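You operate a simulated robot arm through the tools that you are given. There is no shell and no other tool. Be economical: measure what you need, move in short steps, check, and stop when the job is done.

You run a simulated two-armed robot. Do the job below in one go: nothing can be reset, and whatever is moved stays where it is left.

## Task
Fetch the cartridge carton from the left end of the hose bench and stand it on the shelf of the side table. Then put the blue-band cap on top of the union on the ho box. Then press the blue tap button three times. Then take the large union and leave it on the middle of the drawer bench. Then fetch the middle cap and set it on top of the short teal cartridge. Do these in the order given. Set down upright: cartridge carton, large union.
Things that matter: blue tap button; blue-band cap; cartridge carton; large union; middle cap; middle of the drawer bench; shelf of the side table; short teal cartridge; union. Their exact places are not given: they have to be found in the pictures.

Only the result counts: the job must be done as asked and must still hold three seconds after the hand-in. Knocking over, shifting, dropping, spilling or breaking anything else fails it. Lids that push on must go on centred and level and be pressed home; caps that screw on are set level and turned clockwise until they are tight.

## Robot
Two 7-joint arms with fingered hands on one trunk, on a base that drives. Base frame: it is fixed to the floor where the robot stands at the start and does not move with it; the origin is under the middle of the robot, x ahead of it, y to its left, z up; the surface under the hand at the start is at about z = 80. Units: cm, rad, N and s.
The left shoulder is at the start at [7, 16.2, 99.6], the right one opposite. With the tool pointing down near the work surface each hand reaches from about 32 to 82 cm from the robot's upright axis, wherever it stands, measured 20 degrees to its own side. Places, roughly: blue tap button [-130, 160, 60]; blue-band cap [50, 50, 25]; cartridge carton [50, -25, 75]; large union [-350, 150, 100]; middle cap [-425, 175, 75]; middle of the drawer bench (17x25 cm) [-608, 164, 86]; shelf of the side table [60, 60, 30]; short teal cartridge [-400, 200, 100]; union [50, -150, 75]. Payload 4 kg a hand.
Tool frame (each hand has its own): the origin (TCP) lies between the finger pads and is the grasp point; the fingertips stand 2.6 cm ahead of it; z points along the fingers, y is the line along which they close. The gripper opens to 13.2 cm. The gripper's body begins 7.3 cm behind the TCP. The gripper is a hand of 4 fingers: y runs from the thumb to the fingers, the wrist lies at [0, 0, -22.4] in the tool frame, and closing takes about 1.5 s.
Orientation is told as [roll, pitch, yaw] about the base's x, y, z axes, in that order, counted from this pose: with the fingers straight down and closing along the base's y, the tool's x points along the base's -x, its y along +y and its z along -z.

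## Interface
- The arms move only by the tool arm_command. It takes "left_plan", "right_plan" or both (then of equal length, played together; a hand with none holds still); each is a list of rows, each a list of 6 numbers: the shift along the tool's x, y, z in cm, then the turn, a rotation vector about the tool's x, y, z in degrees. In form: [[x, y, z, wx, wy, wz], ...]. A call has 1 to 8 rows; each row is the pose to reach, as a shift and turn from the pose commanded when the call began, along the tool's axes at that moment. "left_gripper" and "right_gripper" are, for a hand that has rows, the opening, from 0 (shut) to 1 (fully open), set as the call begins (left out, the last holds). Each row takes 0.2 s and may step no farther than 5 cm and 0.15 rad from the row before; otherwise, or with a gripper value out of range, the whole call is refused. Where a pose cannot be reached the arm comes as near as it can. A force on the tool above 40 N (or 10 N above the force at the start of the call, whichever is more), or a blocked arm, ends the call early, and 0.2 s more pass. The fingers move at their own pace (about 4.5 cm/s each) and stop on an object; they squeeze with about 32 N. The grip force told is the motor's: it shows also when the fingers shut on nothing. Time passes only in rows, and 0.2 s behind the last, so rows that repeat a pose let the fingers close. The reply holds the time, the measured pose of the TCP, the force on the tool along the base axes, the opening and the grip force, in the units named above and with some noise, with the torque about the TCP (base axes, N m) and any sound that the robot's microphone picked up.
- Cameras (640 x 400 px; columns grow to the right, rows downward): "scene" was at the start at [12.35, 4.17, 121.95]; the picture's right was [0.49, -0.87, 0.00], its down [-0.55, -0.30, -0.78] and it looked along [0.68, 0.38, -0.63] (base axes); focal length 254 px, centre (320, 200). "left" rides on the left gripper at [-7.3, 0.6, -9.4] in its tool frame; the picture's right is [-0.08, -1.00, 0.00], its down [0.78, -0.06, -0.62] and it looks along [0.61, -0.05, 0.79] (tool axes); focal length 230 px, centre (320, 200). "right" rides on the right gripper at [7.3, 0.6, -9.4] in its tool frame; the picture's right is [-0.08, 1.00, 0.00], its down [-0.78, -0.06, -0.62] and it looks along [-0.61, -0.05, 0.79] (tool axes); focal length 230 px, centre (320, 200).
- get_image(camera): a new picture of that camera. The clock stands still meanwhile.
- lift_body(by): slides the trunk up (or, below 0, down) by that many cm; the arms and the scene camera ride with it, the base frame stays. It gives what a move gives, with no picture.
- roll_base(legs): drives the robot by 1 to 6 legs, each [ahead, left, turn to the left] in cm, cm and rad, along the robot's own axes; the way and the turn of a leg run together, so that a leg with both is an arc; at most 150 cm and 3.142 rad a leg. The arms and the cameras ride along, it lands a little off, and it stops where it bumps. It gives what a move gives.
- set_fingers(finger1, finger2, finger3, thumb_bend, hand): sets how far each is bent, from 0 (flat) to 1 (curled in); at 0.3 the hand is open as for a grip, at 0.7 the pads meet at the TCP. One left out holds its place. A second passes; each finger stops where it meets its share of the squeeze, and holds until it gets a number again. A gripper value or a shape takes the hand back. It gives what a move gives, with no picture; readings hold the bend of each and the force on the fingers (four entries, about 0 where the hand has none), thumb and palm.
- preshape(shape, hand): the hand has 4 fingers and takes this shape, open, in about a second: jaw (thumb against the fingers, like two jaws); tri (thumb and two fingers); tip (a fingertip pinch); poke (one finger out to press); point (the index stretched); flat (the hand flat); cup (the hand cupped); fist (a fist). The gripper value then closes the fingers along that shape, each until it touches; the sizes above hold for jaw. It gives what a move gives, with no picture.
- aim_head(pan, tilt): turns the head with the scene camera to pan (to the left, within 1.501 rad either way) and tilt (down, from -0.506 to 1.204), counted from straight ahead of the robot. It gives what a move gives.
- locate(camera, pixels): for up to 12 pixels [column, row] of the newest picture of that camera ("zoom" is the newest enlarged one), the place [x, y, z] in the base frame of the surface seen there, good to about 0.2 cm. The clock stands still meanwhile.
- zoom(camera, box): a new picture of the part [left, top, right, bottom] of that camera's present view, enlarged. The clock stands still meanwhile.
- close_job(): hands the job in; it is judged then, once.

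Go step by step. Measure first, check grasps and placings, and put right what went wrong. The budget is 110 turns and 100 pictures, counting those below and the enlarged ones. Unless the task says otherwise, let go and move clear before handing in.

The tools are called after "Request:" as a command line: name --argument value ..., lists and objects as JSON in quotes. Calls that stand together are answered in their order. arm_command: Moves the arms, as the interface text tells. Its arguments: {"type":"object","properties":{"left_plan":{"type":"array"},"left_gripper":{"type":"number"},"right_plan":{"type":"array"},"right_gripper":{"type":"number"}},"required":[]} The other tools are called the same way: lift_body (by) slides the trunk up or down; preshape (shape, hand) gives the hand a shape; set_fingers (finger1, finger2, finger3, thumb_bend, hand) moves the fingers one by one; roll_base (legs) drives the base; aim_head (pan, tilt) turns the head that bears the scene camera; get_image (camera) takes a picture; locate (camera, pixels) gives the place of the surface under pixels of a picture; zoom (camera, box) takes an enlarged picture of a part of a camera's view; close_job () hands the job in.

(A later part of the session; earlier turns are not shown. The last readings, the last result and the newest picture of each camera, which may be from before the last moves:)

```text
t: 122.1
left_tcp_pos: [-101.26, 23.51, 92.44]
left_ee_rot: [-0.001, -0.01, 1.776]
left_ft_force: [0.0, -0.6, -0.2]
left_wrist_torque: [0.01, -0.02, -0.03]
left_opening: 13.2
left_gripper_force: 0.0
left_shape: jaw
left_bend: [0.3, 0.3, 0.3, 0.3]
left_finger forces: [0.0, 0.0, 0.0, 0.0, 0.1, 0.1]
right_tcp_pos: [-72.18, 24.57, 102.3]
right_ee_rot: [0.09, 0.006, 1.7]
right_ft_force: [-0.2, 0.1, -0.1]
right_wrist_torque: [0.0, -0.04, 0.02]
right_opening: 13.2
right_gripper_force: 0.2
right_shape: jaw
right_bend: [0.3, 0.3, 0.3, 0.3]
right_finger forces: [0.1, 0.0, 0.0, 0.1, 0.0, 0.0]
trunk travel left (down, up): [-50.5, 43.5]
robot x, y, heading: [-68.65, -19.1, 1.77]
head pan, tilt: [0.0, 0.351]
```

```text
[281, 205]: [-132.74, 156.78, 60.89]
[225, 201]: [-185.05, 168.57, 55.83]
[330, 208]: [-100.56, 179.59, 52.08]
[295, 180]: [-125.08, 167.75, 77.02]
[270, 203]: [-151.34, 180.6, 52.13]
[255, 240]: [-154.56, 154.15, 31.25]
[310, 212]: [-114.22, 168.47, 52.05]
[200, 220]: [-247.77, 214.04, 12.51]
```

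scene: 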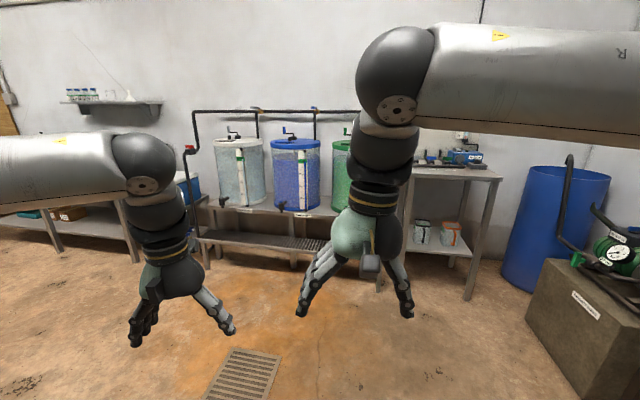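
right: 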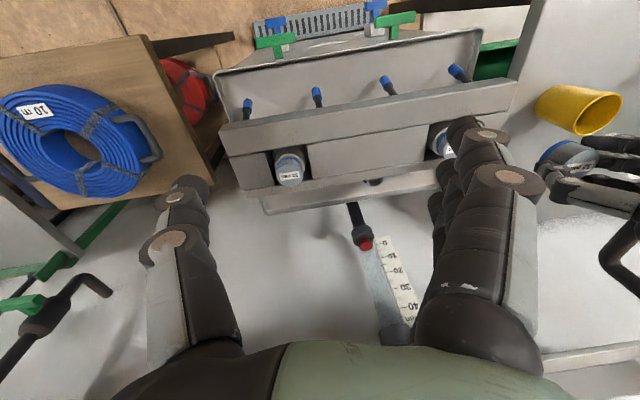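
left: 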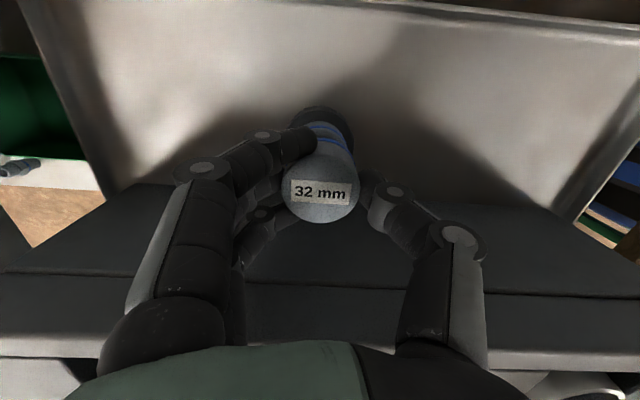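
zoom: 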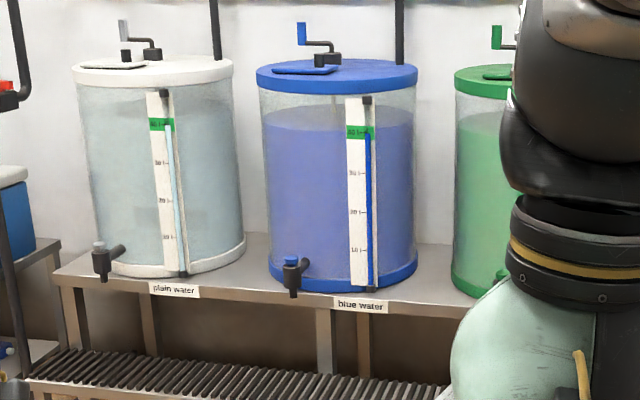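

The blue tap's button is on top of the tap at about (-132.7,157,61). I'll use the right hand, since its camera is on the robot side, with a poke finger, and drive to stand in front of it.

Request:
roll_base --legs '[[0, 0, -0.2], [0, 84, 0], [100, 0, 0]]'

Request:
preshape --shape "poke" --hand "right"

Request:
aim_head --pan -0.35 --tilt 0.7

Request:
get_image --camera "scene"

Request:
get_image --camera "right"

```text
t: 127.4
left_tcp_pos: [-175.28, 29.86, 92.25]
left_ee_rot: [-0.003, -0.009, 1.572]
left_ft_force: [-1.3, -0.5, 0.0]
left_wrist_torque: [0.03, 0.02, 0.0]
left_opening: 13.19
left_gripper_force: 0.0
left_shape: jaw
left_bend: [0.3, 0.3, 0.3, 0.3]
left_finger forces: [0.0, 0.0, 0.0, 0.1, 0.0, 0.0]
right_tcp_pos: [-146.53, 25.04, 102.27]
right_ee_rot: [0.092, 0.008, 1.496]
right_ft_force: [1.1, -0.2, -1.1]
right_wrist_torque: [0.0, 0.02, 0.03]
right_opening: 13.23
right_gripper_force: 0.0
right_shape: jaw
right_bend: [0.3, 0.3, 0.3, 0.3]
right_finger forces: [0.0, 0.0, 0.1, 0.0, 0.1, 0.0]
trunk travel left (down, up): [-50.5, 43.5]
robot x, y, heading: [-151.6, -19.07, 1.573]
head pan, tilt: [0.0, 0.351]
stopped in leg 2: the robot was blocked; the commanded pose is now the measured one
```

```text
t: 128.3
left_tcp_pos: [-175.21, 29.75, 92.2]
left_ee_rot: [-0.001, -0.008, 1.571]
left_ft_force: [-0.4, 0.6, 0.4]
left_wrist_torque: [-0.03, 0.0, -0.03]
left_opening: 13.18
left_gripper_force: 0.0
left_shape: jaw
left_bend: [0.3, 0.3, 0.3, 0.3]
left_finger forces: [0.0, 0.1, 0.1, 0.0, 0.1, 0.1]
right_tcp_pos: [-146.4, 25.05, 102.38]
right_ee_rot: [0.09, 0.007, 1.497]
right_ft_force: [0.2, -0.5, 0.2]
right_wrist_torque: [-0.04, -0.01, 0.01]
right_opening: 0.0
right_gripper_force: 0.1
right_shape: poke
right_bend: [1.0, 1.0, 1.0, 0.46]
right_finger forces: [0.0, 0.0, 0.1, 0.0, 0.0, 0.0]
trunk travel left (down, up): [-50.5, 43.5]
robot x, y, heading: [-151.87, -18.57, 1.566]
head pan, tilt: [0.0, 0.351]
```

```text
t: 129.1
left_tcp_pos: [-175.09, 29.84, 92.39]
left_ee_rot: [-0.005, -0.01, 1.574]
left_ft_force: [0.8, -0.9, -0.2]
left_wrist_torque: [-0.01, 0.0, -0.04]
left_opening: 13.19
left_gripper_force: 0.1
left_shape: jaw
left_bend: [0.3, 0.3, 0.3, 0.3]
left_finger forces: [0.1, 0.0, 0.0, 0.0, 0.0, 0.1]
right_tcp_pos: [-146.43, 25.03, 102.42]
right_ee_rot: [0.092, 0.008, 1.499]
right_ft_force: [0.4, -0.4, 0.1]
right_wrist_torque: [-0.03, 0.01, 0.02]
right_opening: 0.02
right_gripper_force: 0.0
right_shape: poke
right_bend: [1.0, 1.0, 1.0, 0.46]
right_finger forces: [0.0, 0.1, 0.0, 0.0, 0.1, 0.1]
trunk travel left (down, up): [-50.5, 43.5]
robot x, y, heading: [-151.93, -18.71, 1.566]
head pan, tilt: [-0.351, 0.7]
```

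```text
29 pictures are left
```

scene: 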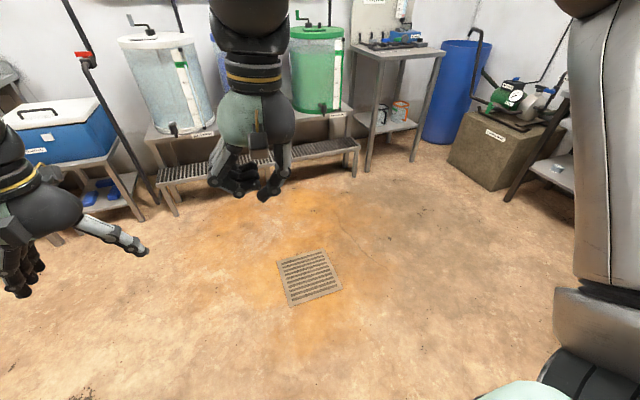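

```text
28 pictures are left
```

right: 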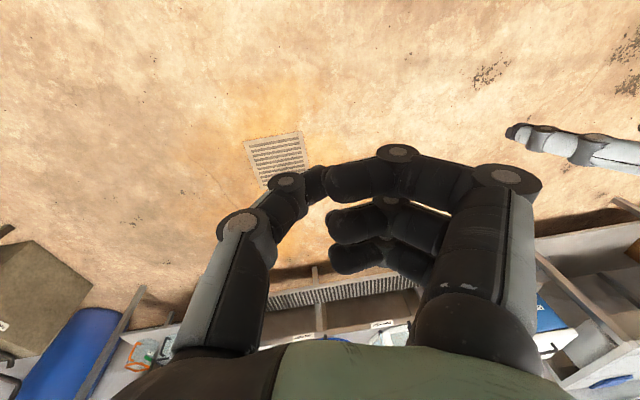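

The base was blocked just at the end of the sideways leg but sits at x≈-152 as wanted. The poke shape is a curled hand, so I'll try "point" and drive forward.

Request:
preshape --shape "point" --hand "right"

Request:
roll_base --legs '[[100, 0, 0]]'

Request:
lift_body --by -12

Request:
aim_head --pan -0.35 --tilt 0.75

Request:
get_image --camera "scene"

Request:
get_image --camera "right"

```text
t: 130.0
left_tcp_pos: [-175.16, 29.76, 92.41]
left_ee_rot: [-0.001, -0.008, 1.574]
left_ft_force: [0.2, -0.2, -0.7]
left_wrist_torque: [0.04, -0.03, 0.01]
left_opening: 13.17
left_gripper_force: 0.1
left_shape: jaw
left_bend: [0.3, 0.3, 0.3, 0.3]
left_finger forces: [0.0, 0.0, 0.0, 0.0, 0.0, 0.0]
right_tcp_pos: [-146.54, 25.12, 102.35]
right_ee_rot: [0.091, 0.008, 1.497]
right_ft_force: [0.0, 0.2, 0.2]
right_wrist_torque: [0.03, 0.01, -0.02]
right_opening: 12.58
right_gripper_force: 0.2
right_shape: point
right_bend: [0.28, 1.0, 1.0, 0.54]
right_finger forces: [0.0, 0.0, 0.1, 0.0, 0.0, 0.0]
trunk travel left (down, up): [-50.5, 43.5]
robot x, y, heading: [-151.98, -18.71, 1.569]
head pan, tilt: [-0.351, 0.7]
```

```text
t: 135.2
left_tcp_pos: [-174.52, 129.84, 92.34]
left_ee_rot: [-0.002, -0.01, 1.569]
left_ft_force: [-0.6, 0.6, 0.3]
left_wrist_torque: [0.01, 0.02, -0.02]
left_opening: 13.21
left_gripper_force: 0.0
left_shape: jaw
left_bend: [0.3, 0.3, 0.3, 0.3]
left_finger forces: [0.1, 0.0, 0.1, 0.1, 0.0, 0.0]
right_tcp_pos: [-145.93, 124.93, 102.31]
right_ee_rot: [0.091, 0.007, 1.494]
right_ft_force: [-0.1, -0.4, 0.7]
right_wrist_torque: [-0.01, -0.03, -0.04]
right_opening: 12.6
right_gripper_force: 0.0
right_shape: point
right_bend: [0.28, 1.0, 1.0, 0.54]
right_finger forces: [0.1, 0.0, 0.0, 0.0, 0.0, 0.1]
trunk travel left (down, up): [-50.5, 43.5]
robot x, y, heading: [-151.37, 81.3, 1.562]
head pan, tilt: [-0.351, 0.7]
```

```text
t: 136.7
left_tcp_pos: [-174.6, 129.8, 80.36]
left_ee_rot: [0.0, -0.01, 1.569]
left_ft_force: [0.4, -0.3, 0.0]
left_wrist_torque: [-0.02, -0.02, 0.0]
left_opening: 13.18
left_gripper_force: 0.1
left_shape: jaw
left_bend: [0.3, 0.3, 0.3, 0.3]
left_finger forces: [0.0, 0.1, 0.0, 0.0, 0.0, 0.0]
right_tcp_pos: [-146.0, 124.93, 90.32]
right_ee_rot: [0.091, 0.007, 1.496]
right_ft_force: [0.1, 0.0, 0.0]
right_wrist_torque: [0.01, 0.03, 0.02]
right_opening: 12.62
right_gripper_force: 0.0
right_shape: point
right_bend: [0.28, 1.0, 1.0, 0.54]
right_finger forces: [0.1, 0.0, 0.1, 0.0, 0.0, 0.1]
trunk travel left (down, up): [-38.5, 55.5]
robot x, y, heading: [-151.67, 80.99, 1.566]
head pan, tilt: [-0.351, 0.7]
```

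```text
t: 137.3
left_tcp_pos: [-174.57, 129.88, 80.3]
left_ee_rot: [-0.004, -0.009, 1.57]
left_ft_force: [-0.2, -0.3, -1.4]
left_wrist_torque: [-0.02, 0.01, -0.02]
left_opening: 13.18
left_gripper_force: 0.0
left_shape: jaw
left_bend: [0.3, 0.3, 0.3, 0.3]
left_finger forces: [0.1, 0.1, 0.0, 0.1, 0.0, 0.1]
right_tcp_pos: [-145.92, 124.94, 90.28]
right_ee_rot: [0.09, 0.007, 1.493]
right_ft_force: [0.2, -0.3, -0.9]
right_wrist_torque: [0.0, 0.0, 0.03]
right_opening: 12.6
right_gripper_force: 0.1
right_shape: point
right_bend: [0.28, 1.0, 1.0, 0.54]
right_finger forces: [0.1, 0.0, 0.0, 0.0, 0.0, 0.1]
trunk travel left (down, up): [-38.5, 55.5]
robot x, y, heading: [-151.48, 80.75, 1.567]
head pan, tilt: [-0.351, 0.75]
```

```text
27 pictures are left
```

scene: 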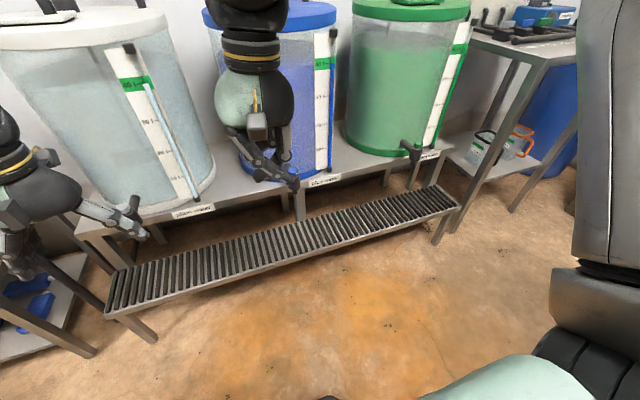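

```text
26 pictures are left
```

right: 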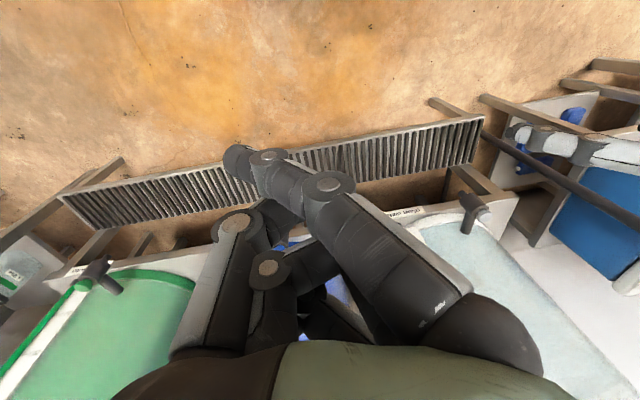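

The index stretches out with its tip at (236,157) in the right view. I'll locate the tip to learn its offset.

Request:
locate --camera "right" --pixels '[[232, 150], [238, 158], [245, 172], [228, 160], [270, 157]]'

Request:
arm_command --right_plan '[[0, -4, 0, 0, 0, 0], [0, -8, 0, 0, 0, 0], [0, -12, 0, 0, 0, 0], [0, -16, 0, 0, 0, 0], [0, -20, 0, 0, 0, 0]]'

Request:
zoom --camera "scene" --box '[190, 70, 390, 230]'

```text
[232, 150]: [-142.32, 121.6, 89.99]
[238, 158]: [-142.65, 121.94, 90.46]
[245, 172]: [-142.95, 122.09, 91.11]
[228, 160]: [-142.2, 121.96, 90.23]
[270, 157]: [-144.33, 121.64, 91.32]
```

```text
t: 138.6
left_tcp_pos: [-174.54, 129.77, 80.45]
left_ee_rot: [-0.002, -0.01, 1.57]
left_ft_force: [-0.2, 0.3, -0.2]
left_wrist_torque: [0.0, 0.02, 0.01]
left_opening: 13.18
left_gripper_force: 0.2
left_shape: jaw
left_bend: [0.3, 0.3, 0.3, 0.3]
left_finger forces: [0.0, 0.0, 0.0, 0.0, 0.0, 0.0]
right_tcp_pos: [-126.0, 123.33, 88.5]
right_ee_rot: [0.093, 0.007, 1.494]
right_ft_force: [-0.2, 0.9, -1.5]
right_wrist_torque: [-0.01, 0.03, 0.02]
right_opening: 12.62
right_gripper_force: 0.1
right_shape: point
right_bend: [0.28, 1.0, 1.0, 0.54]
right_finger forces: [0.0, 0.0, 0.0, 0.1, 0.1, 0.0]
trunk travel left (down, up): [-38.5, 55.5]
robot x, y, heading: [-151.31, 80.91, 1.569]
head pan, tilt: [-0.351, 0.75]
```

```text
2.50 times, centred on (290, 150) of scene
```

zoom: 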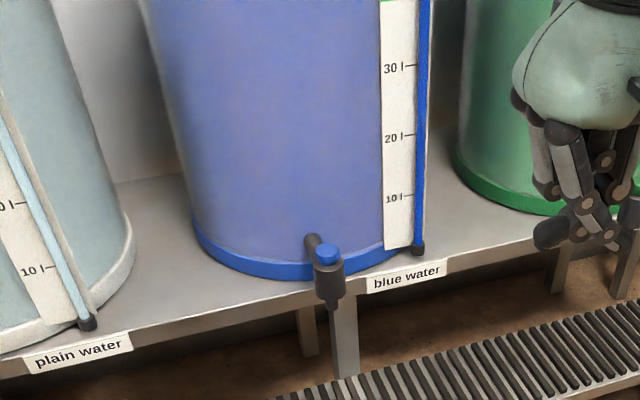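

The blue button tops the tap at (328,252) in the zoom, and the finger tip is near (548,237). I'll locate them.

Request:
locate --camera "zoom" --pixels '[[328, 250], [328, 245], [320, 258], [337, 258], [330, 275], [313, 240], [548, 240], [540, 230], [610, 232], [600, 250], [632, 225], [375, 245]]'

```text
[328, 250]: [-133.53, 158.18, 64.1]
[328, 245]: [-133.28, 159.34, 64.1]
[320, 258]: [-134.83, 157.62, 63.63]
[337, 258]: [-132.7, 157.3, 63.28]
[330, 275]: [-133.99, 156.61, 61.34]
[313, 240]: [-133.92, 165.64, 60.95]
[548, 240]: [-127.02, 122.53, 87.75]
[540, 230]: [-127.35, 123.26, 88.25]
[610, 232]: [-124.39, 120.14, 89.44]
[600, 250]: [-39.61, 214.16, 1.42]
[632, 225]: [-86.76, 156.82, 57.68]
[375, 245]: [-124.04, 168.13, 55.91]
```

The button top is at (-133.5,158.2,64.1). The "point" shape is untidy, so I'll use the shut jaw, whose middle fingertip leads as when pressing the cap. I'll tuck the left hand and drive 25 cm closer.

Request:
preshape --shape "jaw" --hand "right"

Request:
arm_command --left_plan '[[3, 0, 0, 0, 0, 0], [6, 0, 0, 0, 0, 0], [9, 0, 0, 0, 0, 0], [12, 0, 0, 0, 0, 0], [12, 0, 0, 0, 0, 0], [12, 0, 0, 0, 0, 0], [12, 0, 0, 0, 0, 0], [12, 0, 0, 0, 0, 0]]' --right_plan '[[0, 2, 0, 0, 0, 0], [0, 4, 0, 0, 0, 0], [0, 6, 0, 0, 0, 0], [0, 8, 0, 0, 0, 0], [0, 8, 0, 0, 0, 0], [0, 8, 0, 0, 0, 0], [0, 8, 0, 0, 0, 0], [0, 8, 0, 0, 0, 0]]' --right_gripper 0

Request:
roll_base --legs '[[25, 0, 0]]'

```text
t: 139.4
left_tcp_pos: [-174.59, 129.76, 80.43]
left_ee_rot: [-0.001, -0.011, 1.569]
left_ft_force: [-0.6, -0.4, 0.0]
left_wrist_torque: [0.0, -0.02, 0.0]
left_opening: 13.19
left_gripper_force: 0.1
left_shape: jaw
left_bend: [0.3, 0.3, 0.3, 0.3]
left_finger forces: [0.0, 0.1, 0.0, 0.0, 0.1, 0.0]
right_tcp_pos: [-126.12, 123.4, 88.5]
right_ee_rot: [0.09, 0.006, 1.495]
right_ft_force: [0.5, -0.7, 0.9]
right_wrist_torque: [0.03, -0.01, 0.04]
right_opening: 13.19
right_gripper_force: 0.1
right_shape: jaw
right_bend: [0.3, 0.3, 0.3, 0.3]
right_finger forces: [0.1, 0.0, 0.1, 0.0, 0.1, 0.0]
trunk travel left (down, up): [-38.5, 55.5]
robot x, y, heading: [-151.58, 81.39, 1.564]
head pan, tilt: [-0.351, 0.75]
```

```text
t: 141.2
left_tcp_pos: [-174.73, 117.63, 80.04]
left_ee_rot: [-0.004, -0.011, 1.569]
left_ft_force: [0.5, -0.3, -0.5]
left_wrist_torque: [-0.02, 0.01, -0.03]
left_opening: 13.19
left_gripper_force: 0.2
left_shape: jaw
left_bend: [0.3, 0.3, 0.3, 0.3]
left_finger forces: [0.0, 0.0, 0.1, 0.0, 0.0, 0.1]
right_tcp_pos: [-134.0, 123.98, 89.17]
right_ee_rot: [0.091, 0.007, 1.493]
right_ft_force: [0.2, 0.8, -0.1]
right_wrist_torque: [0.02, 0.0, -0.01]
right_opening: 0.02
right_gripper_force: 17.1
right_shape: jaw
right_bend: [0.66, 0.59, 0.66, 0.65]
right_finger forces: [0.1, 0.1, 0.1, 0.0, 0.0, 0.0]
trunk travel left (down, up): [-38.5, 55.5]
robot x, y, heading: [-151.5, 80.96, 1.572]
head pan, tilt: [-0.351, 0.75]
```

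```text
t: 143.1
left_tcp_pos: [-174.37, 142.92, 80.1]
left_ee_rot: [-0.002, -0.007, 1.567]
left_ft_force: [0.5, 0.2, -0.3]
left_wrist_torque: [-0.01, -0.01, -0.01]
left_opening: 13.19
left_gripper_force: 0.1
left_shape: jaw
left_bend: [0.3, 0.3, 0.3, 0.3]
left_finger forces: [0.1, 0.0, 0.0, 0.1, 0.0, 0.0]
right_tcp_pos: [-133.87, 149.15, 89.16]
right_ee_rot: [0.09, 0.01, 1.492]
right_ft_force: [-0.3, 0.2, -1.3]
right_wrist_torque: [-0.02, 0.0, -0.03]
right_opening: 0.0
right_gripper_force: 31.6
right_shape: jaw
right_bend: [0.69, 0.57, 0.69, 0.67]
right_finger forces: [0.1, 0.1, 0.1, 0.0, 0.0, 0.1]
trunk travel left (down, up): [-38.5, 55.5]
robot x, y, heading: [-151.27, 106.04, 1.563]
head pan, tilt: [-0.351, 0.75]
```

Now I'll lower the trunk 19 cm, move the right fingertips over the button and check with a picture.

Request:
lift_body --by -19

Request:
arm_command --right_plan '[[-4.5, 0, 0, 0, 0, 0], [-9.05, 0.1, 0, 0, 0, 0]]'

Request:
get_image --camera "right"

Request:
get_image --camera "scene"

```text
t: 145.2
left_tcp_pos: [-174.37, 142.73, 61.08]
left_ee_rot: [-0.003, -0.011, 1.568]
left_ft_force: [0.9, 0.2, 0.2]
left_wrist_torque: [-0.03, 0.0, -0.01]
left_opening: 13.21
left_gripper_force: 0.1
left_shape: jaw
left_bend: [0.3, 0.3, 0.3, 0.3]
left_finger forces: [0.0, 0.0, 0.0, 0.0, 0.1, 0.0]
right_tcp_pos: [-133.61, 149.1, 70.14]
right_ee_rot: [0.091, 0.007, 1.492]
right_ft_force: [-0.7, -0.1, 0.8]
right_wrist_torque: [0.04, -0.02, 0.02]
right_opening: 0.01
right_gripper_force: 31.8
right_shape: jaw
right_bend: [0.69, 0.57, 0.69, 0.67]
right_finger forces: [0.0, 0.0, 0.0, 0.1, 0.0, 0.0]
trunk travel left (down, up): [-19.5, 74.5]
robot x, y, heading: [-151.12, 106.14, 1.565]
head pan, tilt: [-0.351, 0.75]
```

```text
t: 145.8
left_tcp_pos: [-174.4, 142.83, 60.97]
left_ee_rot: [-0.003, -0.009, 1.567]
left_ft_force: [0.4, -0.1, 0.8]
left_wrist_torque: [0.02, -0.02, 0.02]
left_opening: 13.21
left_gripper_force: 0.2
left_shape: jaw
left_bend: [0.3, 0.3, 0.3, 0.3]
left_finger forces: [0.1, 0.0, 0.0, 0.0, 0.0, 0.0]
right_tcp_pos: [-133.13, 158.29, 69.89]
right_ee_rot: [0.09, 0.008, 1.492]
right_ft_force: [-0.3, 0.6, 0.9]
right_wrist_torque: [-0.01, 0.01, 0.02]
right_opening: 0.0
right_gripper_force: 32.2
right_shape: jaw
right_bend: [0.69, 0.57, 0.69, 0.67]
right_finger forces: [0.1, 0.0, 0.0, 0.0, 0.0, 0.0]
trunk travel left (down, up): [-19.5, 74.5]
robot x, y, heading: [-151.13, 106.4, 1.558]
head pan, tilt: [-0.351, 0.75]
```

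```text
24 pictures are left
```

right: 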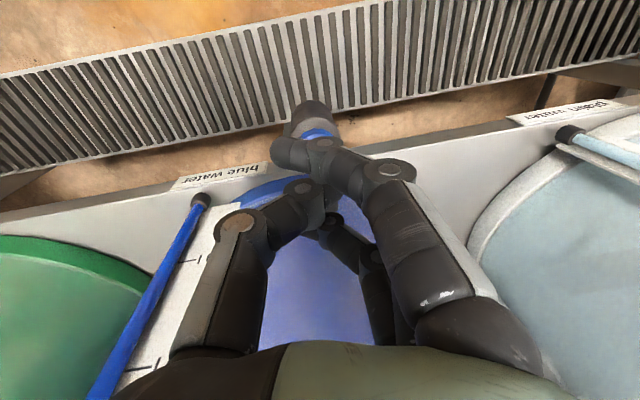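

```text
23 pictures are left
```

scene: 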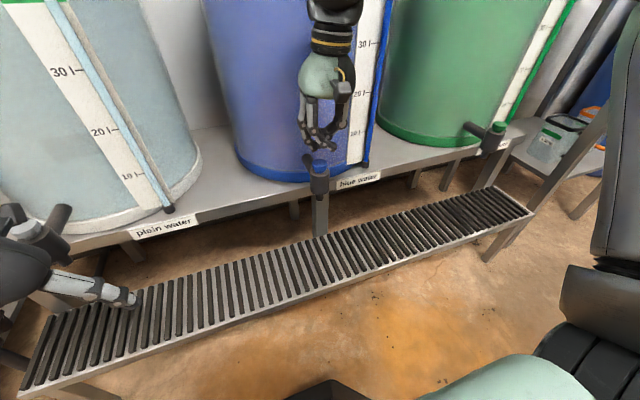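

The button at (318,133) in the right view shows just below the fingertips. I'll check the tip and button positions.

Request:
locate --camera "right" --pixels '[[318, 133], [285, 152], [300, 155], [320, 145], [312, 165], [330, 200], [335, 222], [305, 112]]'

Request:
locate --camera "scene" --pixels '[[319, 163], [319, 167], [310, 142], [330, 148], [303, 120], [318, 148]]'

```text
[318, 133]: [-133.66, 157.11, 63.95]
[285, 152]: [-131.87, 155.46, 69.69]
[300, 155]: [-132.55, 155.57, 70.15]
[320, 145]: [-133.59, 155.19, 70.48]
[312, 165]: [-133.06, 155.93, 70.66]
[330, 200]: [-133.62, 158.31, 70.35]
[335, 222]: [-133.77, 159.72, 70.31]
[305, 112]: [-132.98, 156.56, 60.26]
```

```text
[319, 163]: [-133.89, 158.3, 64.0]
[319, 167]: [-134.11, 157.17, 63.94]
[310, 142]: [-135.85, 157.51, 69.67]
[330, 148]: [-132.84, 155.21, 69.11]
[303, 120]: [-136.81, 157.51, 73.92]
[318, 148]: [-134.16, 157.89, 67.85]
```

The leading fingertip at about (-134.1,157.9,67.5) is right over the button. First press.

Request:
arm_command --right_plan '[[0, 0, 1.5, 0, 0, 0], [0, 0, 2.5, 0, 0, 0], [0, 0, 3.0, 0, 0, 0], [0, 0, 3.3, 0, 0, 0], [0, 0, 3.6, 0, 0, 0], [0, 0, 3.9, 0, 0, 0]]'

```text
t: 147.2
left_tcp_pos: [-174.45, 142.68, 61.02]
left_ee_rot: [-0.003, -0.009, 1.567]
left_ft_force: [0.0, 0.4, 0.0]
left_wrist_torque: [0.0, -0.03, -0.03]
left_opening: 13.18
left_gripper_force: 0.0
left_shape: jaw
left_bend: [0.3, 0.3, 0.3, 0.3]
left_finger forces: [0.0, 0.0, 0.0, 0.0, 0.0, 0.0]
right_tcp_pos: [-133.56, 158.09, 66.21]
right_ee_rot: [0.091, 0.005, 1.492]
right_ft_force: [1.1, 0.7, 3.9]
right_wrist_torque: [0.05, 0.04, 0.0]
right_opening: 0.01
right_gripper_force: 31.5
right_shape: jaw
right_bend: [0.69, 0.57, 0.69, 0.67]
right_finger forces: [0.1, 0.1, 0.1, 0.0, 0.0, 0.0]
trunk travel left (down, up): [-19.5, 74.5]
robot x, y, heading: [-151.34, 106.34, 1.563]
head pan, tilt: [-0.351, 0.75]
heard: click
```

A click was heard at 3.9 N. I'll release and press a second time.

Request:
arm_command --right_plan '[[0, 0, -1.2, 0, 0, 0], [0, 0, -2, 0, 0, 0], [0, 0, -2, 0, 0, 0], [0, 0, -1, 0, 0, 0], [0, 0, -0.4, 0, 0, 0], [0, 0, 0, 0, 0, 0]]'

```text
t: 148.6
left_tcp_pos: [-174.35, 142.74, 61.06]
left_ee_rot: [-0.003, -0.012, 1.568]
left_ft_force: [-0.1, 0.0, -0.3]
left_wrist_torque: [0.01, -0.01, 0.02]
left_opening: 13.2
left_gripper_force: 0.1
left_shape: jaw
left_bend: [0.3, 0.3, 0.3, 0.3]
left_finger forces: [0.0, 0.1, 0.1, 0.1, 0.0, 0.0]
right_tcp_pos: [-133.5, 158.05, 66.12]
right_ee_rot: [0.09, 0.006, 1.491]
right_ft_force: [2.4, 0.9, 6.9]
right_wrist_torque: [0.05, 0.04, 0.0]
right_opening: 0.0
right_gripper_force: 31.8
right_shape: jaw
right_bend: [0.69, 0.57, 0.69, 0.67]
right_finger forces: [0.0, 0.0, 0.0, 0.0, 0.1, 0.1]
trunk travel left (down, up): [-19.5, 74.5]
robot x, y, heading: [-151.25, 106.3, 1.567]
head pan, tilt: [-0.351, 0.75]
heard: click
```

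Second click. Now the third press, then rise clear.

Request:
arm_command --right_plan '[[0, 0, -1.2, 0, 0, 0], [0, 0, -2, 0, 0, 0], [0, 0, -2, 0, 0, 0], [0, 0, -1, 0, 0, 0], [0, 0, -0.4, 0, 0, 0], [0, 0, 0, 0, 0, 0]]'

Request:
arm_command --right_plan '[[0, 0, -2, 0, 0, 0], [0, 0, -5, 0, 0, 0], [4, 0, -7, 0, 0, 0], [8.5, 0, -7, 0, 0, 0], [13, 0, -7, 0, 0, 0]]'

```text
t: 150.0
left_tcp_pos: [-174.46, 142.73, 61.11]
left_ee_rot: [-0.004, -0.012, 1.567]
left_ft_force: [0.3, -1.1, 0.2]
left_wrist_torque: [0.0, 0.05, -0.02]
left_opening: 13.19
left_gripper_force: 0.0
left_shape: jaw
left_bend: [0.3, 0.3, 0.3, 0.3]
left_finger forces: [0.0, 0.0, 0.0, 0.0, 0.1, 0.0]
right_tcp_pos: [-133.47, 158.25, 66.26]
right_ee_rot: [0.09, 0.007, 1.493]
right_ft_force: [-0.1, 0.4, 2.6]
right_wrist_torque: [0.04, 0.05, 0.05]
right_opening: 0.0
right_gripper_force: 32.7
right_shape: jaw
right_bend: [0.69, 0.57, 0.69, 0.67]
right_finger forces: [0.0, 0.1, 0.1, 0.2, 0.0, 0.1]
trunk travel left (down, up): [-19.5, 74.5]
robot x, y, heading: [-151.49, 106.49, 1.564]
head pan, tilt: [-0.351, 0.75]
heard: click
```

```text
t: 151.2
left_tcp_pos: [-174.57, 142.76, 61.11]
left_ee_rot: [-0.003, -0.01, 1.567]
left_ft_force: [0.4, -0.6, 0.1]
left_wrist_torque: [-0.01, 0.02, -0.02]
left_opening: 13.21
left_gripper_force: 0.1
left_shape: jaw
left_bend: [0.3, 0.3, 0.3, 0.3]
left_finger forces: [0.0, 0.1, 0.0, 0.0, 0.0, 0.0]
right_tcp_pos: [-133.98, 145.41, 73.17]
right_ee_rot: [0.09, 0.005, 1.491]
right_ft_force: [0.1, 1.1, -0.5]
right_wrist_torque: [-0.03, 0.02, -0.02]
right_opening: 0.0
right_gripper_force: 31.6
right_shape: jaw
right_bend: [0.69, 0.57, 0.69, 0.67]
right_finger forces: [0.0, 0.0, 0.0, 0.0, 0.0, 0.0]
trunk travel left (down, up): [-19.5, 74.5]
robot x, y, heading: [-151.22, 106.6, 1.564]
head pan, tilt: [-0.351, 0.75]
```

Three clicks were heard and the hand is clear. Next is the large union near (-350,150,100), so I'll back off, raise the trunk and look left along the way.

Request:
roll_base --legs '[[-45, 0, 0]]'

Request:
lift_body --by 35

Request:
aim_head --pan 1.2 --tilt 0.4

Request:
get_image --camera "scene"

```text
t: 153.9
left_tcp_pos: [-174.67, 97.89, 61.1]
left_ee_rot: [-0.002, -0.01, 1.567]
left_ft_force: [-0.4, -0.4, 0.4]
left_wrist_torque: [0.03, 0.01, 0.0]
left_opening: 13.21
left_gripper_force: 0.0
left_shape: jaw
left_bend: [0.3, 0.3, 0.3, 0.3]
left_finger forces: [0.0, 0.1, 0.1, 0.0, 0.1, 0.1]
right_tcp_pos: [-134.23, 100.38, 73.28]
right_ee_rot: [0.091, 0.008, 1.49]
right_ft_force: [0.6, 0.3, -0.2]
right_wrist_torque: [0.0, 0.02, 0.04]
right_opening: 0.01
right_gripper_force: 32.2
right_shape: jaw
right_bend: [0.69, 0.57, 0.69, 0.67]
right_finger forces: [0.0, 0.1, 0.1, 0.0, 0.0, 0.0]
trunk travel left (down, up): [-19.5, 74.5]
robot x, y, heading: [-151.45, 61.37, 1.563]
head pan, tilt: [-0.351, 0.75]
```

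```text
t: 157.3
left_tcp_pos: [-174.78, 97.88, 96.02]
left_ee_rot: [-0.002, -0.01, 1.569]
left_ft_force: [0.4, 0.2, -0.1]
left_wrist_torque: [0.02, 0.0, 0.06]
left_opening: 13.21
left_gripper_force: 0.1
left_shape: jaw
left_bend: [0.3, 0.3, 0.3, 0.3]
left_finger forces: [0.1, 0.1, 0.0, 0.0, 0.0, 0.1]
right_tcp_pos: [-134.19, 100.38, 108.19]
right_ee_rot: [0.091, 0.007, 1.49]
right_ft_force: [0.3, 0.3, 0.4]
right_wrist_torque: [-0.01, 0.0, -0.02]
right_opening: 0.0
right_gripper_force: 32.1
right_shape: jaw
right_bend: [0.69, 0.57, 0.69, 0.67]
right_finger forces: [0.0, 0.0, 0.1, 0.1, 0.1, 0.0]
trunk travel left (down, up): [-54.5, 39.5]
robot x, y, heading: [-151.32, 61.18, 1.557]
head pan, tilt: [-0.351, 0.75]
```

```text
t: 158.9
left_tcp_pos: [-174.76, 97.78, 96.04]
left_ee_rot: [-0.004, -0.011, 1.568]
left_ft_force: [0.2, 0.5, -0.2]
left_wrist_torque: [0.0, 0.04, 0.02]
left_opening: 13.17
left_gripper_force: 0.0
left_shape: jaw
left_bend: [0.3, 0.3, 0.3, 0.3]
left_finger forces: [0.0, 0.1, 0.1, 0.0, 0.1, 0.0]
right_tcp_pos: [-134.17, 100.39, 108.17]
right_ee_rot: [0.091, 0.006, 1.49]
right_ft_force: [0.6, -0.3, -0.4]
right_wrist_torque: [0.03, -0.01, -0.01]
right_opening: 0.0
right_gripper_force: 32.1
right_shape: jaw
right_bend: [0.69, 0.57, 0.69, 0.67]
right_finger forces: [0.0, 0.1, 0.1, 0.1, 0.1, 0.0]
trunk travel left (down, up): [-54.5, 39.5]
robot x, y, heading: [-151.39, 61.31, 1.56]
head pan, tilt: [1.201, 0.4]
```

```text
22 pictures are left
```

scene: 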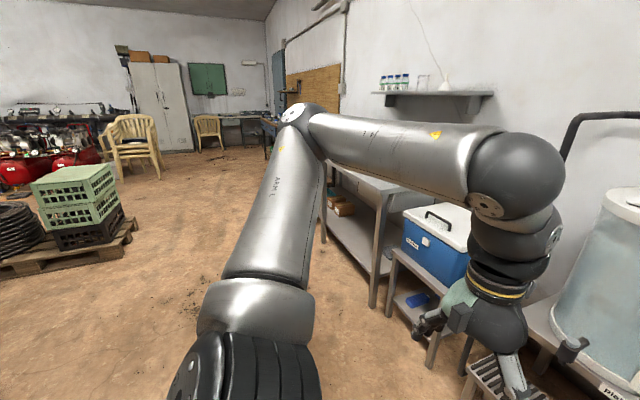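

The way runs between the crates on a pallet at left and the benches at right. I'll locate their edges.

Request:
locate --camera "scene" --pixels '[[135, 228], [60, 280], [10, 275], [118, 255], [373, 305], [325, 240], [265, 160], [430, 365], [395, 200], [345, 180], [230, 165]]'

```text
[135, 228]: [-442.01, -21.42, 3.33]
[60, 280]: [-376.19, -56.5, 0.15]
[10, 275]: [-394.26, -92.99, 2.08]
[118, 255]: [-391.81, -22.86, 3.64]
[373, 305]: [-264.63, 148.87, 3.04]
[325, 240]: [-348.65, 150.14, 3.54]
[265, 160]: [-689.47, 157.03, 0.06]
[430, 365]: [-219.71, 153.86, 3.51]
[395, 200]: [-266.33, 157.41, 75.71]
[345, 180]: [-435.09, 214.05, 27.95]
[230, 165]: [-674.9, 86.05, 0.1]
```

The aisle at y≈61 is free. I'll strafe left to x≈-345 and look at the bench.

Request:
roll_base --legs '[[0, 100, 0], [0, 105, 0]]'

Request:
aim_head --pan 0.15 --tilt 0.4

Request:
get_image --camera "scene"

```text
t: 169.2
left_tcp_pos: [-380.19, 100.83, 96.09]
left_ee_rot: [-0.005, -0.01, 1.562]
left_ft_force: [0.5, -0.3, -0.1]
left_wrist_torque: [-0.02, 0.02, -0.02]
left_opening: 13.2
left_gripper_force: 0.1
left_shape: jaw
left_bend: [0.3, 0.3, 0.3, 0.3]
left_finger forces: [0.0, 0.0, 0.1, 0.0, 0.0, 0.0]
right_tcp_pos: [-339.7, 103.13, 108.22]
right_ee_rot: [0.092, 0.007, 1.484]
right_ft_force: [1.2, 0.1, -0.2]
right_wrist_torque: [-0.01, -0.01, 0.0]
right_opening: 0.01
right_gripper_force: 32.3
right_shape: jaw
right_bend: [0.69, 0.57, 0.69, 0.67]
right_finger forces: [0.0, 0.1, 0.0, 0.0, 0.0, 0.1]
trunk travel left (down, up): [-54.5, 39.5]
robot x, y, heading: [-356.93, 64.28, 1.556]
head pan, tilt: [1.201, 0.4]
```

```text
t: 170.5
left_tcp_pos: [-380.16, 100.98, 95.99]
left_ee_rot: [-0.004, -0.01, 1.56]
left_ft_force: [-0.1, 0.0, -1.0]
left_wrist_torque: [0.0, -0.02, 0.0]
left_opening: 13.2
left_gripper_force: 0.2
left_shape: jaw
left_bend: [0.3, 0.3, 0.3, 0.3]
left_finger forces: [0.0, 0.1, 0.0, 0.0, 0.0, 0.0]
right_tcp_pos: [-339.59, 103.29, 108.29]
right_ee_rot: [0.09, 0.008, 1.485]
right_ft_force: [-0.2, -0.6, 0.0]
right_wrist_torque: [-0.01, 0.0, -0.04]
right_opening: 0.03
right_gripper_force: 31.9
right_shape: jaw
right_bend: [0.69, 0.57, 0.69, 0.67]
right_finger forces: [0.1, 0.0, 0.1, 0.1, 0.0, 0.0]
trunk travel left (down, up): [-54.5, 39.5]
robot x, y, heading: [-357.51, 64.26, 1.554]
head pan, tilt: [0.15, 0.4]
```

```text
21 pictures are left
```

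scene: 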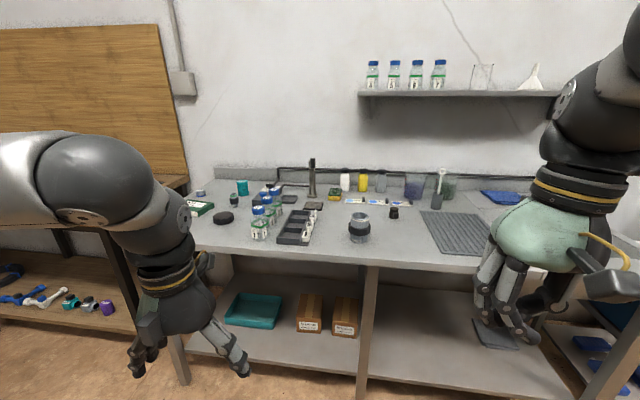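

The large union appears at (360,228), with a teal cylinder at (243,187) and small dark and teal parts around. I'll zoom in on the bench.

Request:
zoom --camera "scene" --box '[180, 150, 460, 265]'

Request:
locate --camera "scene" --pixels '[[360, 216], [360, 242], [243, 182], [243, 195], [202, 193], [223, 217], [234, 200], [394, 212], [72, 302], [88, 305], [107, 308], [360, 228]]'

```text
2.29 times, centred on (320, 208) of scene
```

zoom: 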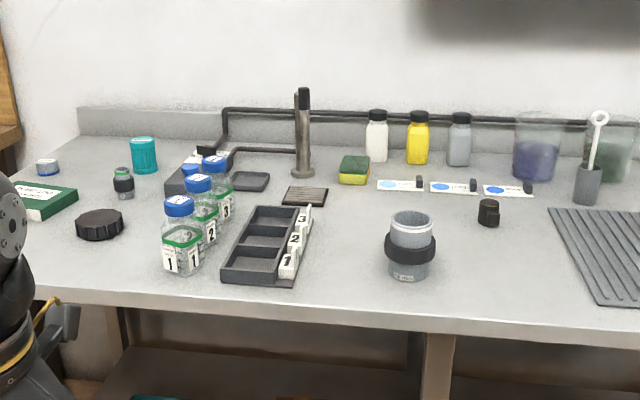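

```text
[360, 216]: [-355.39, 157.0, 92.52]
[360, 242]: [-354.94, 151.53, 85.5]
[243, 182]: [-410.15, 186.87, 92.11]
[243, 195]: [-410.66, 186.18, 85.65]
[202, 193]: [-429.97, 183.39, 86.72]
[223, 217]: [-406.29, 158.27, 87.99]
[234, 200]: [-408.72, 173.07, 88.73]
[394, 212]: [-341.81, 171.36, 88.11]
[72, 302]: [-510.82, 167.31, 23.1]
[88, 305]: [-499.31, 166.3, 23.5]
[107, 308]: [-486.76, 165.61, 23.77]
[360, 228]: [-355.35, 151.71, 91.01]
```

The large union stands at about (-355,154) on the bench (top z≈85). I'll measure it and its neighbours precisely.

Request:
locate --camera "zoom" --pixels '[[412, 214], [393, 225], [431, 225], [412, 241], [387, 252], [435, 250], [410, 258], [410, 274], [294, 284], [310, 208], [440, 290], [488, 222]]'

```text
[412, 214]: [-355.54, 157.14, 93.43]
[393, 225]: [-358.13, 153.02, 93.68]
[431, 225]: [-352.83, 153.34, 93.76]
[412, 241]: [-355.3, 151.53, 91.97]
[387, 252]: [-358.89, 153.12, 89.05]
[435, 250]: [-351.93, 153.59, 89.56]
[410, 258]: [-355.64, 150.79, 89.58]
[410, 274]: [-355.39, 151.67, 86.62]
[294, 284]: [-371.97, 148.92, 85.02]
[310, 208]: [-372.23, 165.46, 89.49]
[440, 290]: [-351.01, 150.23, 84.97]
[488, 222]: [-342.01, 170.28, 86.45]
```

The union is centred at (-355.4,154.3), with its collar at z≈89.3 and top at 93.8. I'll raise the left hand, level and open the right one, and drive 36 cm closer.

Request:
arm_command --left_plan '[[0, 0, -3, 0, 0, 0], [0, 0, -6, 0, 0, 0], [0, 0, -9, 0, 0, 0], [0, 0, -12, 0, 0, 0], [0, 0, -15, 0, 0, 0]]' --right_plan '[[0, 2, -1, 2.6, 0, 0], [0, 4, -2, 5.2, 0, 0], [0, 6, -3, 5.2, 0, 0], [0, 8, -3, 5.2, 0, 0], [0, 10, -3, 5.2, 0, 0]]' --right_gripper 1

Request:
roll_base --legs '[[36, 0, 0]]'

```text
t: 171.7
left_tcp_pos: [-379.22, 101.49, 110.14]
left_ee_rot: [-0.003, -0.009, 1.562]
left_ft_force: [-0.1, 0.4, -0.8]
left_wrist_torque: [0.01, 0.01, -0.03]
left_opening: 13.19
left_gripper_force: 0.1
left_shape: jaw
left_bend: [0.3, 0.3, 0.3, 0.3]
left_finger forces: [0.0, 0.0, 0.1, 0.1, 0.0, 0.1]
left hand out of reach, approached as far as the arm can: row 5
right_tcp_pos: [-349.41, 104.19, 112.11]
right_ee_rot: [0.0, 0.009, 1.484]
right_ft_force: [-0.7, -0.8, -0.5]
right_wrist_torque: [-0.01, -0.03, 0.03]
right_opening: 13.18
right_gripper_force: 0.0
right_shape: jaw
right_bend: [0.3, 0.3, 0.3, 0.3]
right_finger forces: [0.1, 0.0, 0.0, 0.0, 0.0, 0.0]
trunk travel left (down, up): [-54.5, 39.5]
robot x, y, heading: [-357.2, 64.26, 1.555]
head pan, tilt: [0.15, 0.4]
```

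```text
t: 174.0
left_tcp_pos: [-378.67, 138.12, 110.16]
left_ee_rot: [-0.004, -0.01, 1.561]
left_ft_force: [0.4, -0.3, -1.1]
left_wrist_torque: [0.03, -0.02, 0.0]
left_opening: 13.19
left_gripper_force: 0.0
left_shape: jaw
left_bend: [0.3, 0.3, 0.3, 0.3]
left_finger forces: [0.1, 0.0, 0.1, 0.1, 0.0, 0.1]
right_tcp_pos: [-348.77, 140.89, 112.06]
right_ee_rot: [0.0, 0.007, 1.485]
right_ft_force: [0.1, 0.0, 0.0]
right_wrist_torque: [0.04, 0.01, 0.0]
right_opening: 13.18
right_gripper_force: 0.0
right_shape: jaw
right_bend: [0.3, 0.3, 0.3, 0.3]
right_finger forces: [0.1, 0.0, 0.1, 0.0, 0.0, 0.0]
trunk travel left (down, up): [-54.5, 39.5]
robot x, y, heading: [-357.03, 100.65, 1.556]
head pan, tilt: [0.15, 0.4]
```

I'll move the right hand over the union and look.

Request:
arm_command --right_plan '[[-4.2, 2.6, 0, 0, 0, 0], [-8.5, 5.1, 2, 0, 0, 0], [-12.78, 7.72, 5, 0, 0, 0], [-12.78, 7.72, 8, 0, 0, 0]]'

Request:
get_image --camera "right"

```text
refused: row 2 steps farther than a row can; nothing moved
```

```text
19 pictures are left
```

right: 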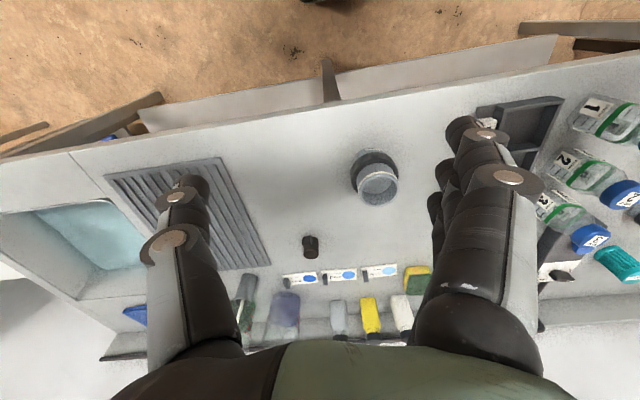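

A step was too long. I'll repeat it in smaller steps without a picture.

Request:
arm_command --right_plan '[[-3.5, 2.1, 0, 0, 0, 0], [-7, 4.2, 1, 0, 0, 0], [-10, 6, 3.5, 0, 0, 0], [-12.78, 7.72, 6, 0, 0, 0], [-12.78, 7.72, 9, 0, 0, 0]]'

Request:
get_image --camera "right"

```text
t: 175.2
left_tcp_pos: [-378.46, 138.19, 110.1]
left_ee_rot: [-0.001, -0.011, 1.56]
left_ft_force: [0.2, 0.0, 0.1]
left_wrist_torque: [0.02, 0.01, 0.0]
left_opening: 13.18
left_gripper_force: 0.1
left_shape: jaw
left_bend: [0.3, 0.3, 0.3, 0.3]
left_finger forces: [0.0, 0.0, 0.0, 0.1, 0.1, 0.1]
right_tcp_pos: [-355.37, 154.22, 102.95]
right_ee_rot: [0.003, 0.009, 1.486]
right_ft_force: [-0.4, -0.3, -0.1]
right_wrist_torque: [0.03, 0.01, 0.0]
right_opening: 13.16
right_gripper_force: 0.1
right_shape: jaw
right_bend: [0.3, 0.3, 0.3, 0.3]
right_finger forces: [0.0, 0.1, 0.1, 0.1, 0.1, 0.1]
trunk travel left (down, up): [-54.5, 39.5]
robot x, y, heading: [-356.69, 100.88, 1.558]
head pan, tilt: [0.15, 0.4]
```

```text
18 pictures are left
```

right: 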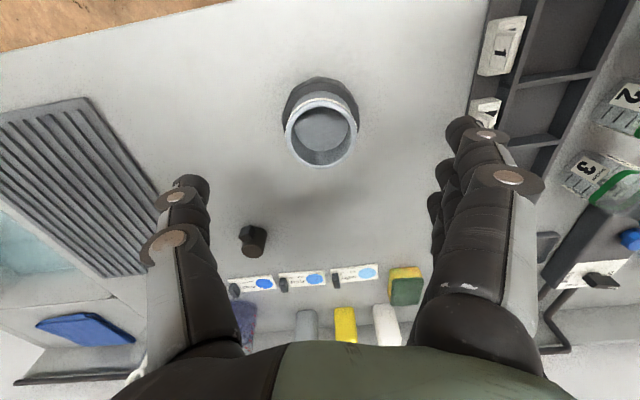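

The union's rim is at (321,130), between the fingers. I'll verify its centre with locate.

Request:
locate --camera "right" --pixels '[[288, 128], [354, 128], [321, 97], [321, 162], [285, 105], [357, 105], [470, 120], [490, 105]]'

```text
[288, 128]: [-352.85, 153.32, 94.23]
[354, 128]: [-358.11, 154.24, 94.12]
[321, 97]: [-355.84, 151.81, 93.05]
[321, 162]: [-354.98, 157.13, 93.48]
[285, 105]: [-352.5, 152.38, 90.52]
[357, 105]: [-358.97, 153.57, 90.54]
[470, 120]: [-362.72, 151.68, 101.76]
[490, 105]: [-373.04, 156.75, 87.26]
```

Centre (-355.5,154.35) confirmed. I'll descend to z≈89.4 and close.

Request:
arm_command --right_plan '[[0, 0.1, 4, 0, 0, 0], [0, 0.1, 8, 0, 0, 0], [0, 0.1, 11.5, 0, 0, 0], [0, 0.1, 13.5, 0, 0, 0]]'

Request:
arm_command --right_plan '[[0, 0, 0, 0, 0, 0], [0, 0, 0, 0, 0, 0], [0, 0, 0, 0, 0, 0], [0, 0, 0, 0, 0, 0], [0, 0, 0, 0, 0, 0], [0, 0, 0, 0, 0, 0], [0, 0, 0, 0, 0, 0], [0, 0, 0, 0, 0, 0]]' --right_gripper 0.2

Request:
arm_command --right_plan '[[0, 0, -3, 0, 0, 0], [0, 0, -7, 0, 0, 0], [0, 0, -11, 0, 0, 0], [4, 0, -14, 0, 0, 0], [8.5, 0, -15, 0, 0, 0]]'

Request:
get_image --camera "right"

```text
t: 176.2
left_tcp_pos: [-378.73, 138.16, 109.95]
left_ee_rot: [-0.004, -0.01, 1.56]
left_ft_force: [-0.6, 0.5, 0.1]
left_wrist_torque: [-0.03, 0.01, -0.01]
left_opening: 13.2
left_gripper_force: 0.0
left_shape: jaw
left_bend: [0.3, 0.3, 0.3, 0.3]
left_finger forces: [0.1, 0.0, 0.1, 0.0, 0.1, 0.1]
right_tcp_pos: [-355.85, 154.14, 89.54]
right_ee_rot: [0.0, 0.008, 1.485]
right_ft_force: [0.4, 0.0, 0.3]
right_wrist_torque: [0.02, -0.01, 0.02]
right_opening: 13.19
right_gripper_force: 0.0
right_shape: jaw
right_bend: [0.3, 0.3, 0.3, 0.3]
right_finger forces: [0.0, 0.0, 0.0, 0.0, 0.0, 0.1]
trunk travel left (down, up): [-54.5, 39.5]
robot x, y, heading: [-356.58, 100.88, 1.555]
head pan, tilt: [0.15, 0.4]
```

```text
t: 178.0
left_tcp_pos: [-378.62, 138.05, 110.05]
left_ee_rot: [-0.005, -0.011, 1.561]
left_ft_force: [-0.7, 0.1, -0.9]
left_wrist_torque: [-0.02, 0.02, -0.02]
left_opening: 13.17
left_gripper_force: 0.1
left_shape: jaw
left_bend: [0.3, 0.3, 0.3, 0.3]
left_finger forces: [0.1, 0.1, 0.1, 0.0, 0.0, 0.1]
right_tcp_pos: [-355.71, 154.0, 89.6]
right_ee_rot: [0.0, 0.01, 1.485]
right_ft_force: [-0.5, -0.6, -4.0]
right_wrist_torque: [-0.04, 0.01, 0.0]
right_opening: 5.39
right_gripper_force: 31.7
right_shape: jaw
right_bend: [0.74, 0.73, 0.73, 0.71]
right_finger forces: [8.2, 9.9, 11.4, 0.0, 29.5, 0.0]
trunk travel left (down, up): [-54.5, 39.5]
robot x, y, heading: [-356.74, 101.08, 1.554]
head pan, tilt: [0.15, 0.4]
```

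```text
t: 179.2
left_tcp_pos: [-378.59, 137.92, 110.16]
left_ee_rot: [-0.002, -0.009, 1.561]
left_ft_force: [-0.5, 0.6, -0.8]
left_wrist_torque: [0.01, -0.02, -0.01]
left_opening: 13.2
left_gripper_force: 0.1
left_shape: jaw
left_bend: [0.3, 0.3, 0.3, 0.3]
left_finger forces: [0.1, 0.0, 0.0, 0.0, 0.0, 0.0]
right_tcp_pos: [-356.16, 145.52, 104.77]
right_ee_rot: [-0.001, 0.008, 1.484]
right_ft_force: [-0.2, -0.5, -4.5]
right_wrist_torque: [-0.01, -0.02, 0.01]
right_opening: 5.39
right_gripper_force: 32.1
right_shape: jaw
right_bend: [0.74, 0.73, 0.73, 0.71]
right_finger forces: [8.2, 9.8, 11.7, 0.1, 29.2, 0.0]
trunk travel left (down, up): [-54.5, 39.5]
robot x, y, heading: [-356.47, 100.65, 1.555]
head pan, tilt: [0.15, 0.4]
```

```text
17 pictures are left
```

right: 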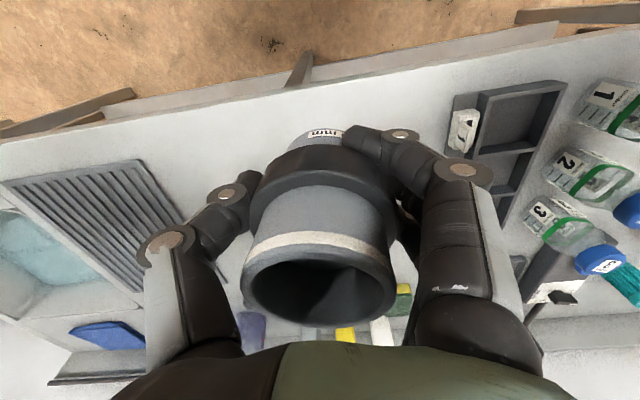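

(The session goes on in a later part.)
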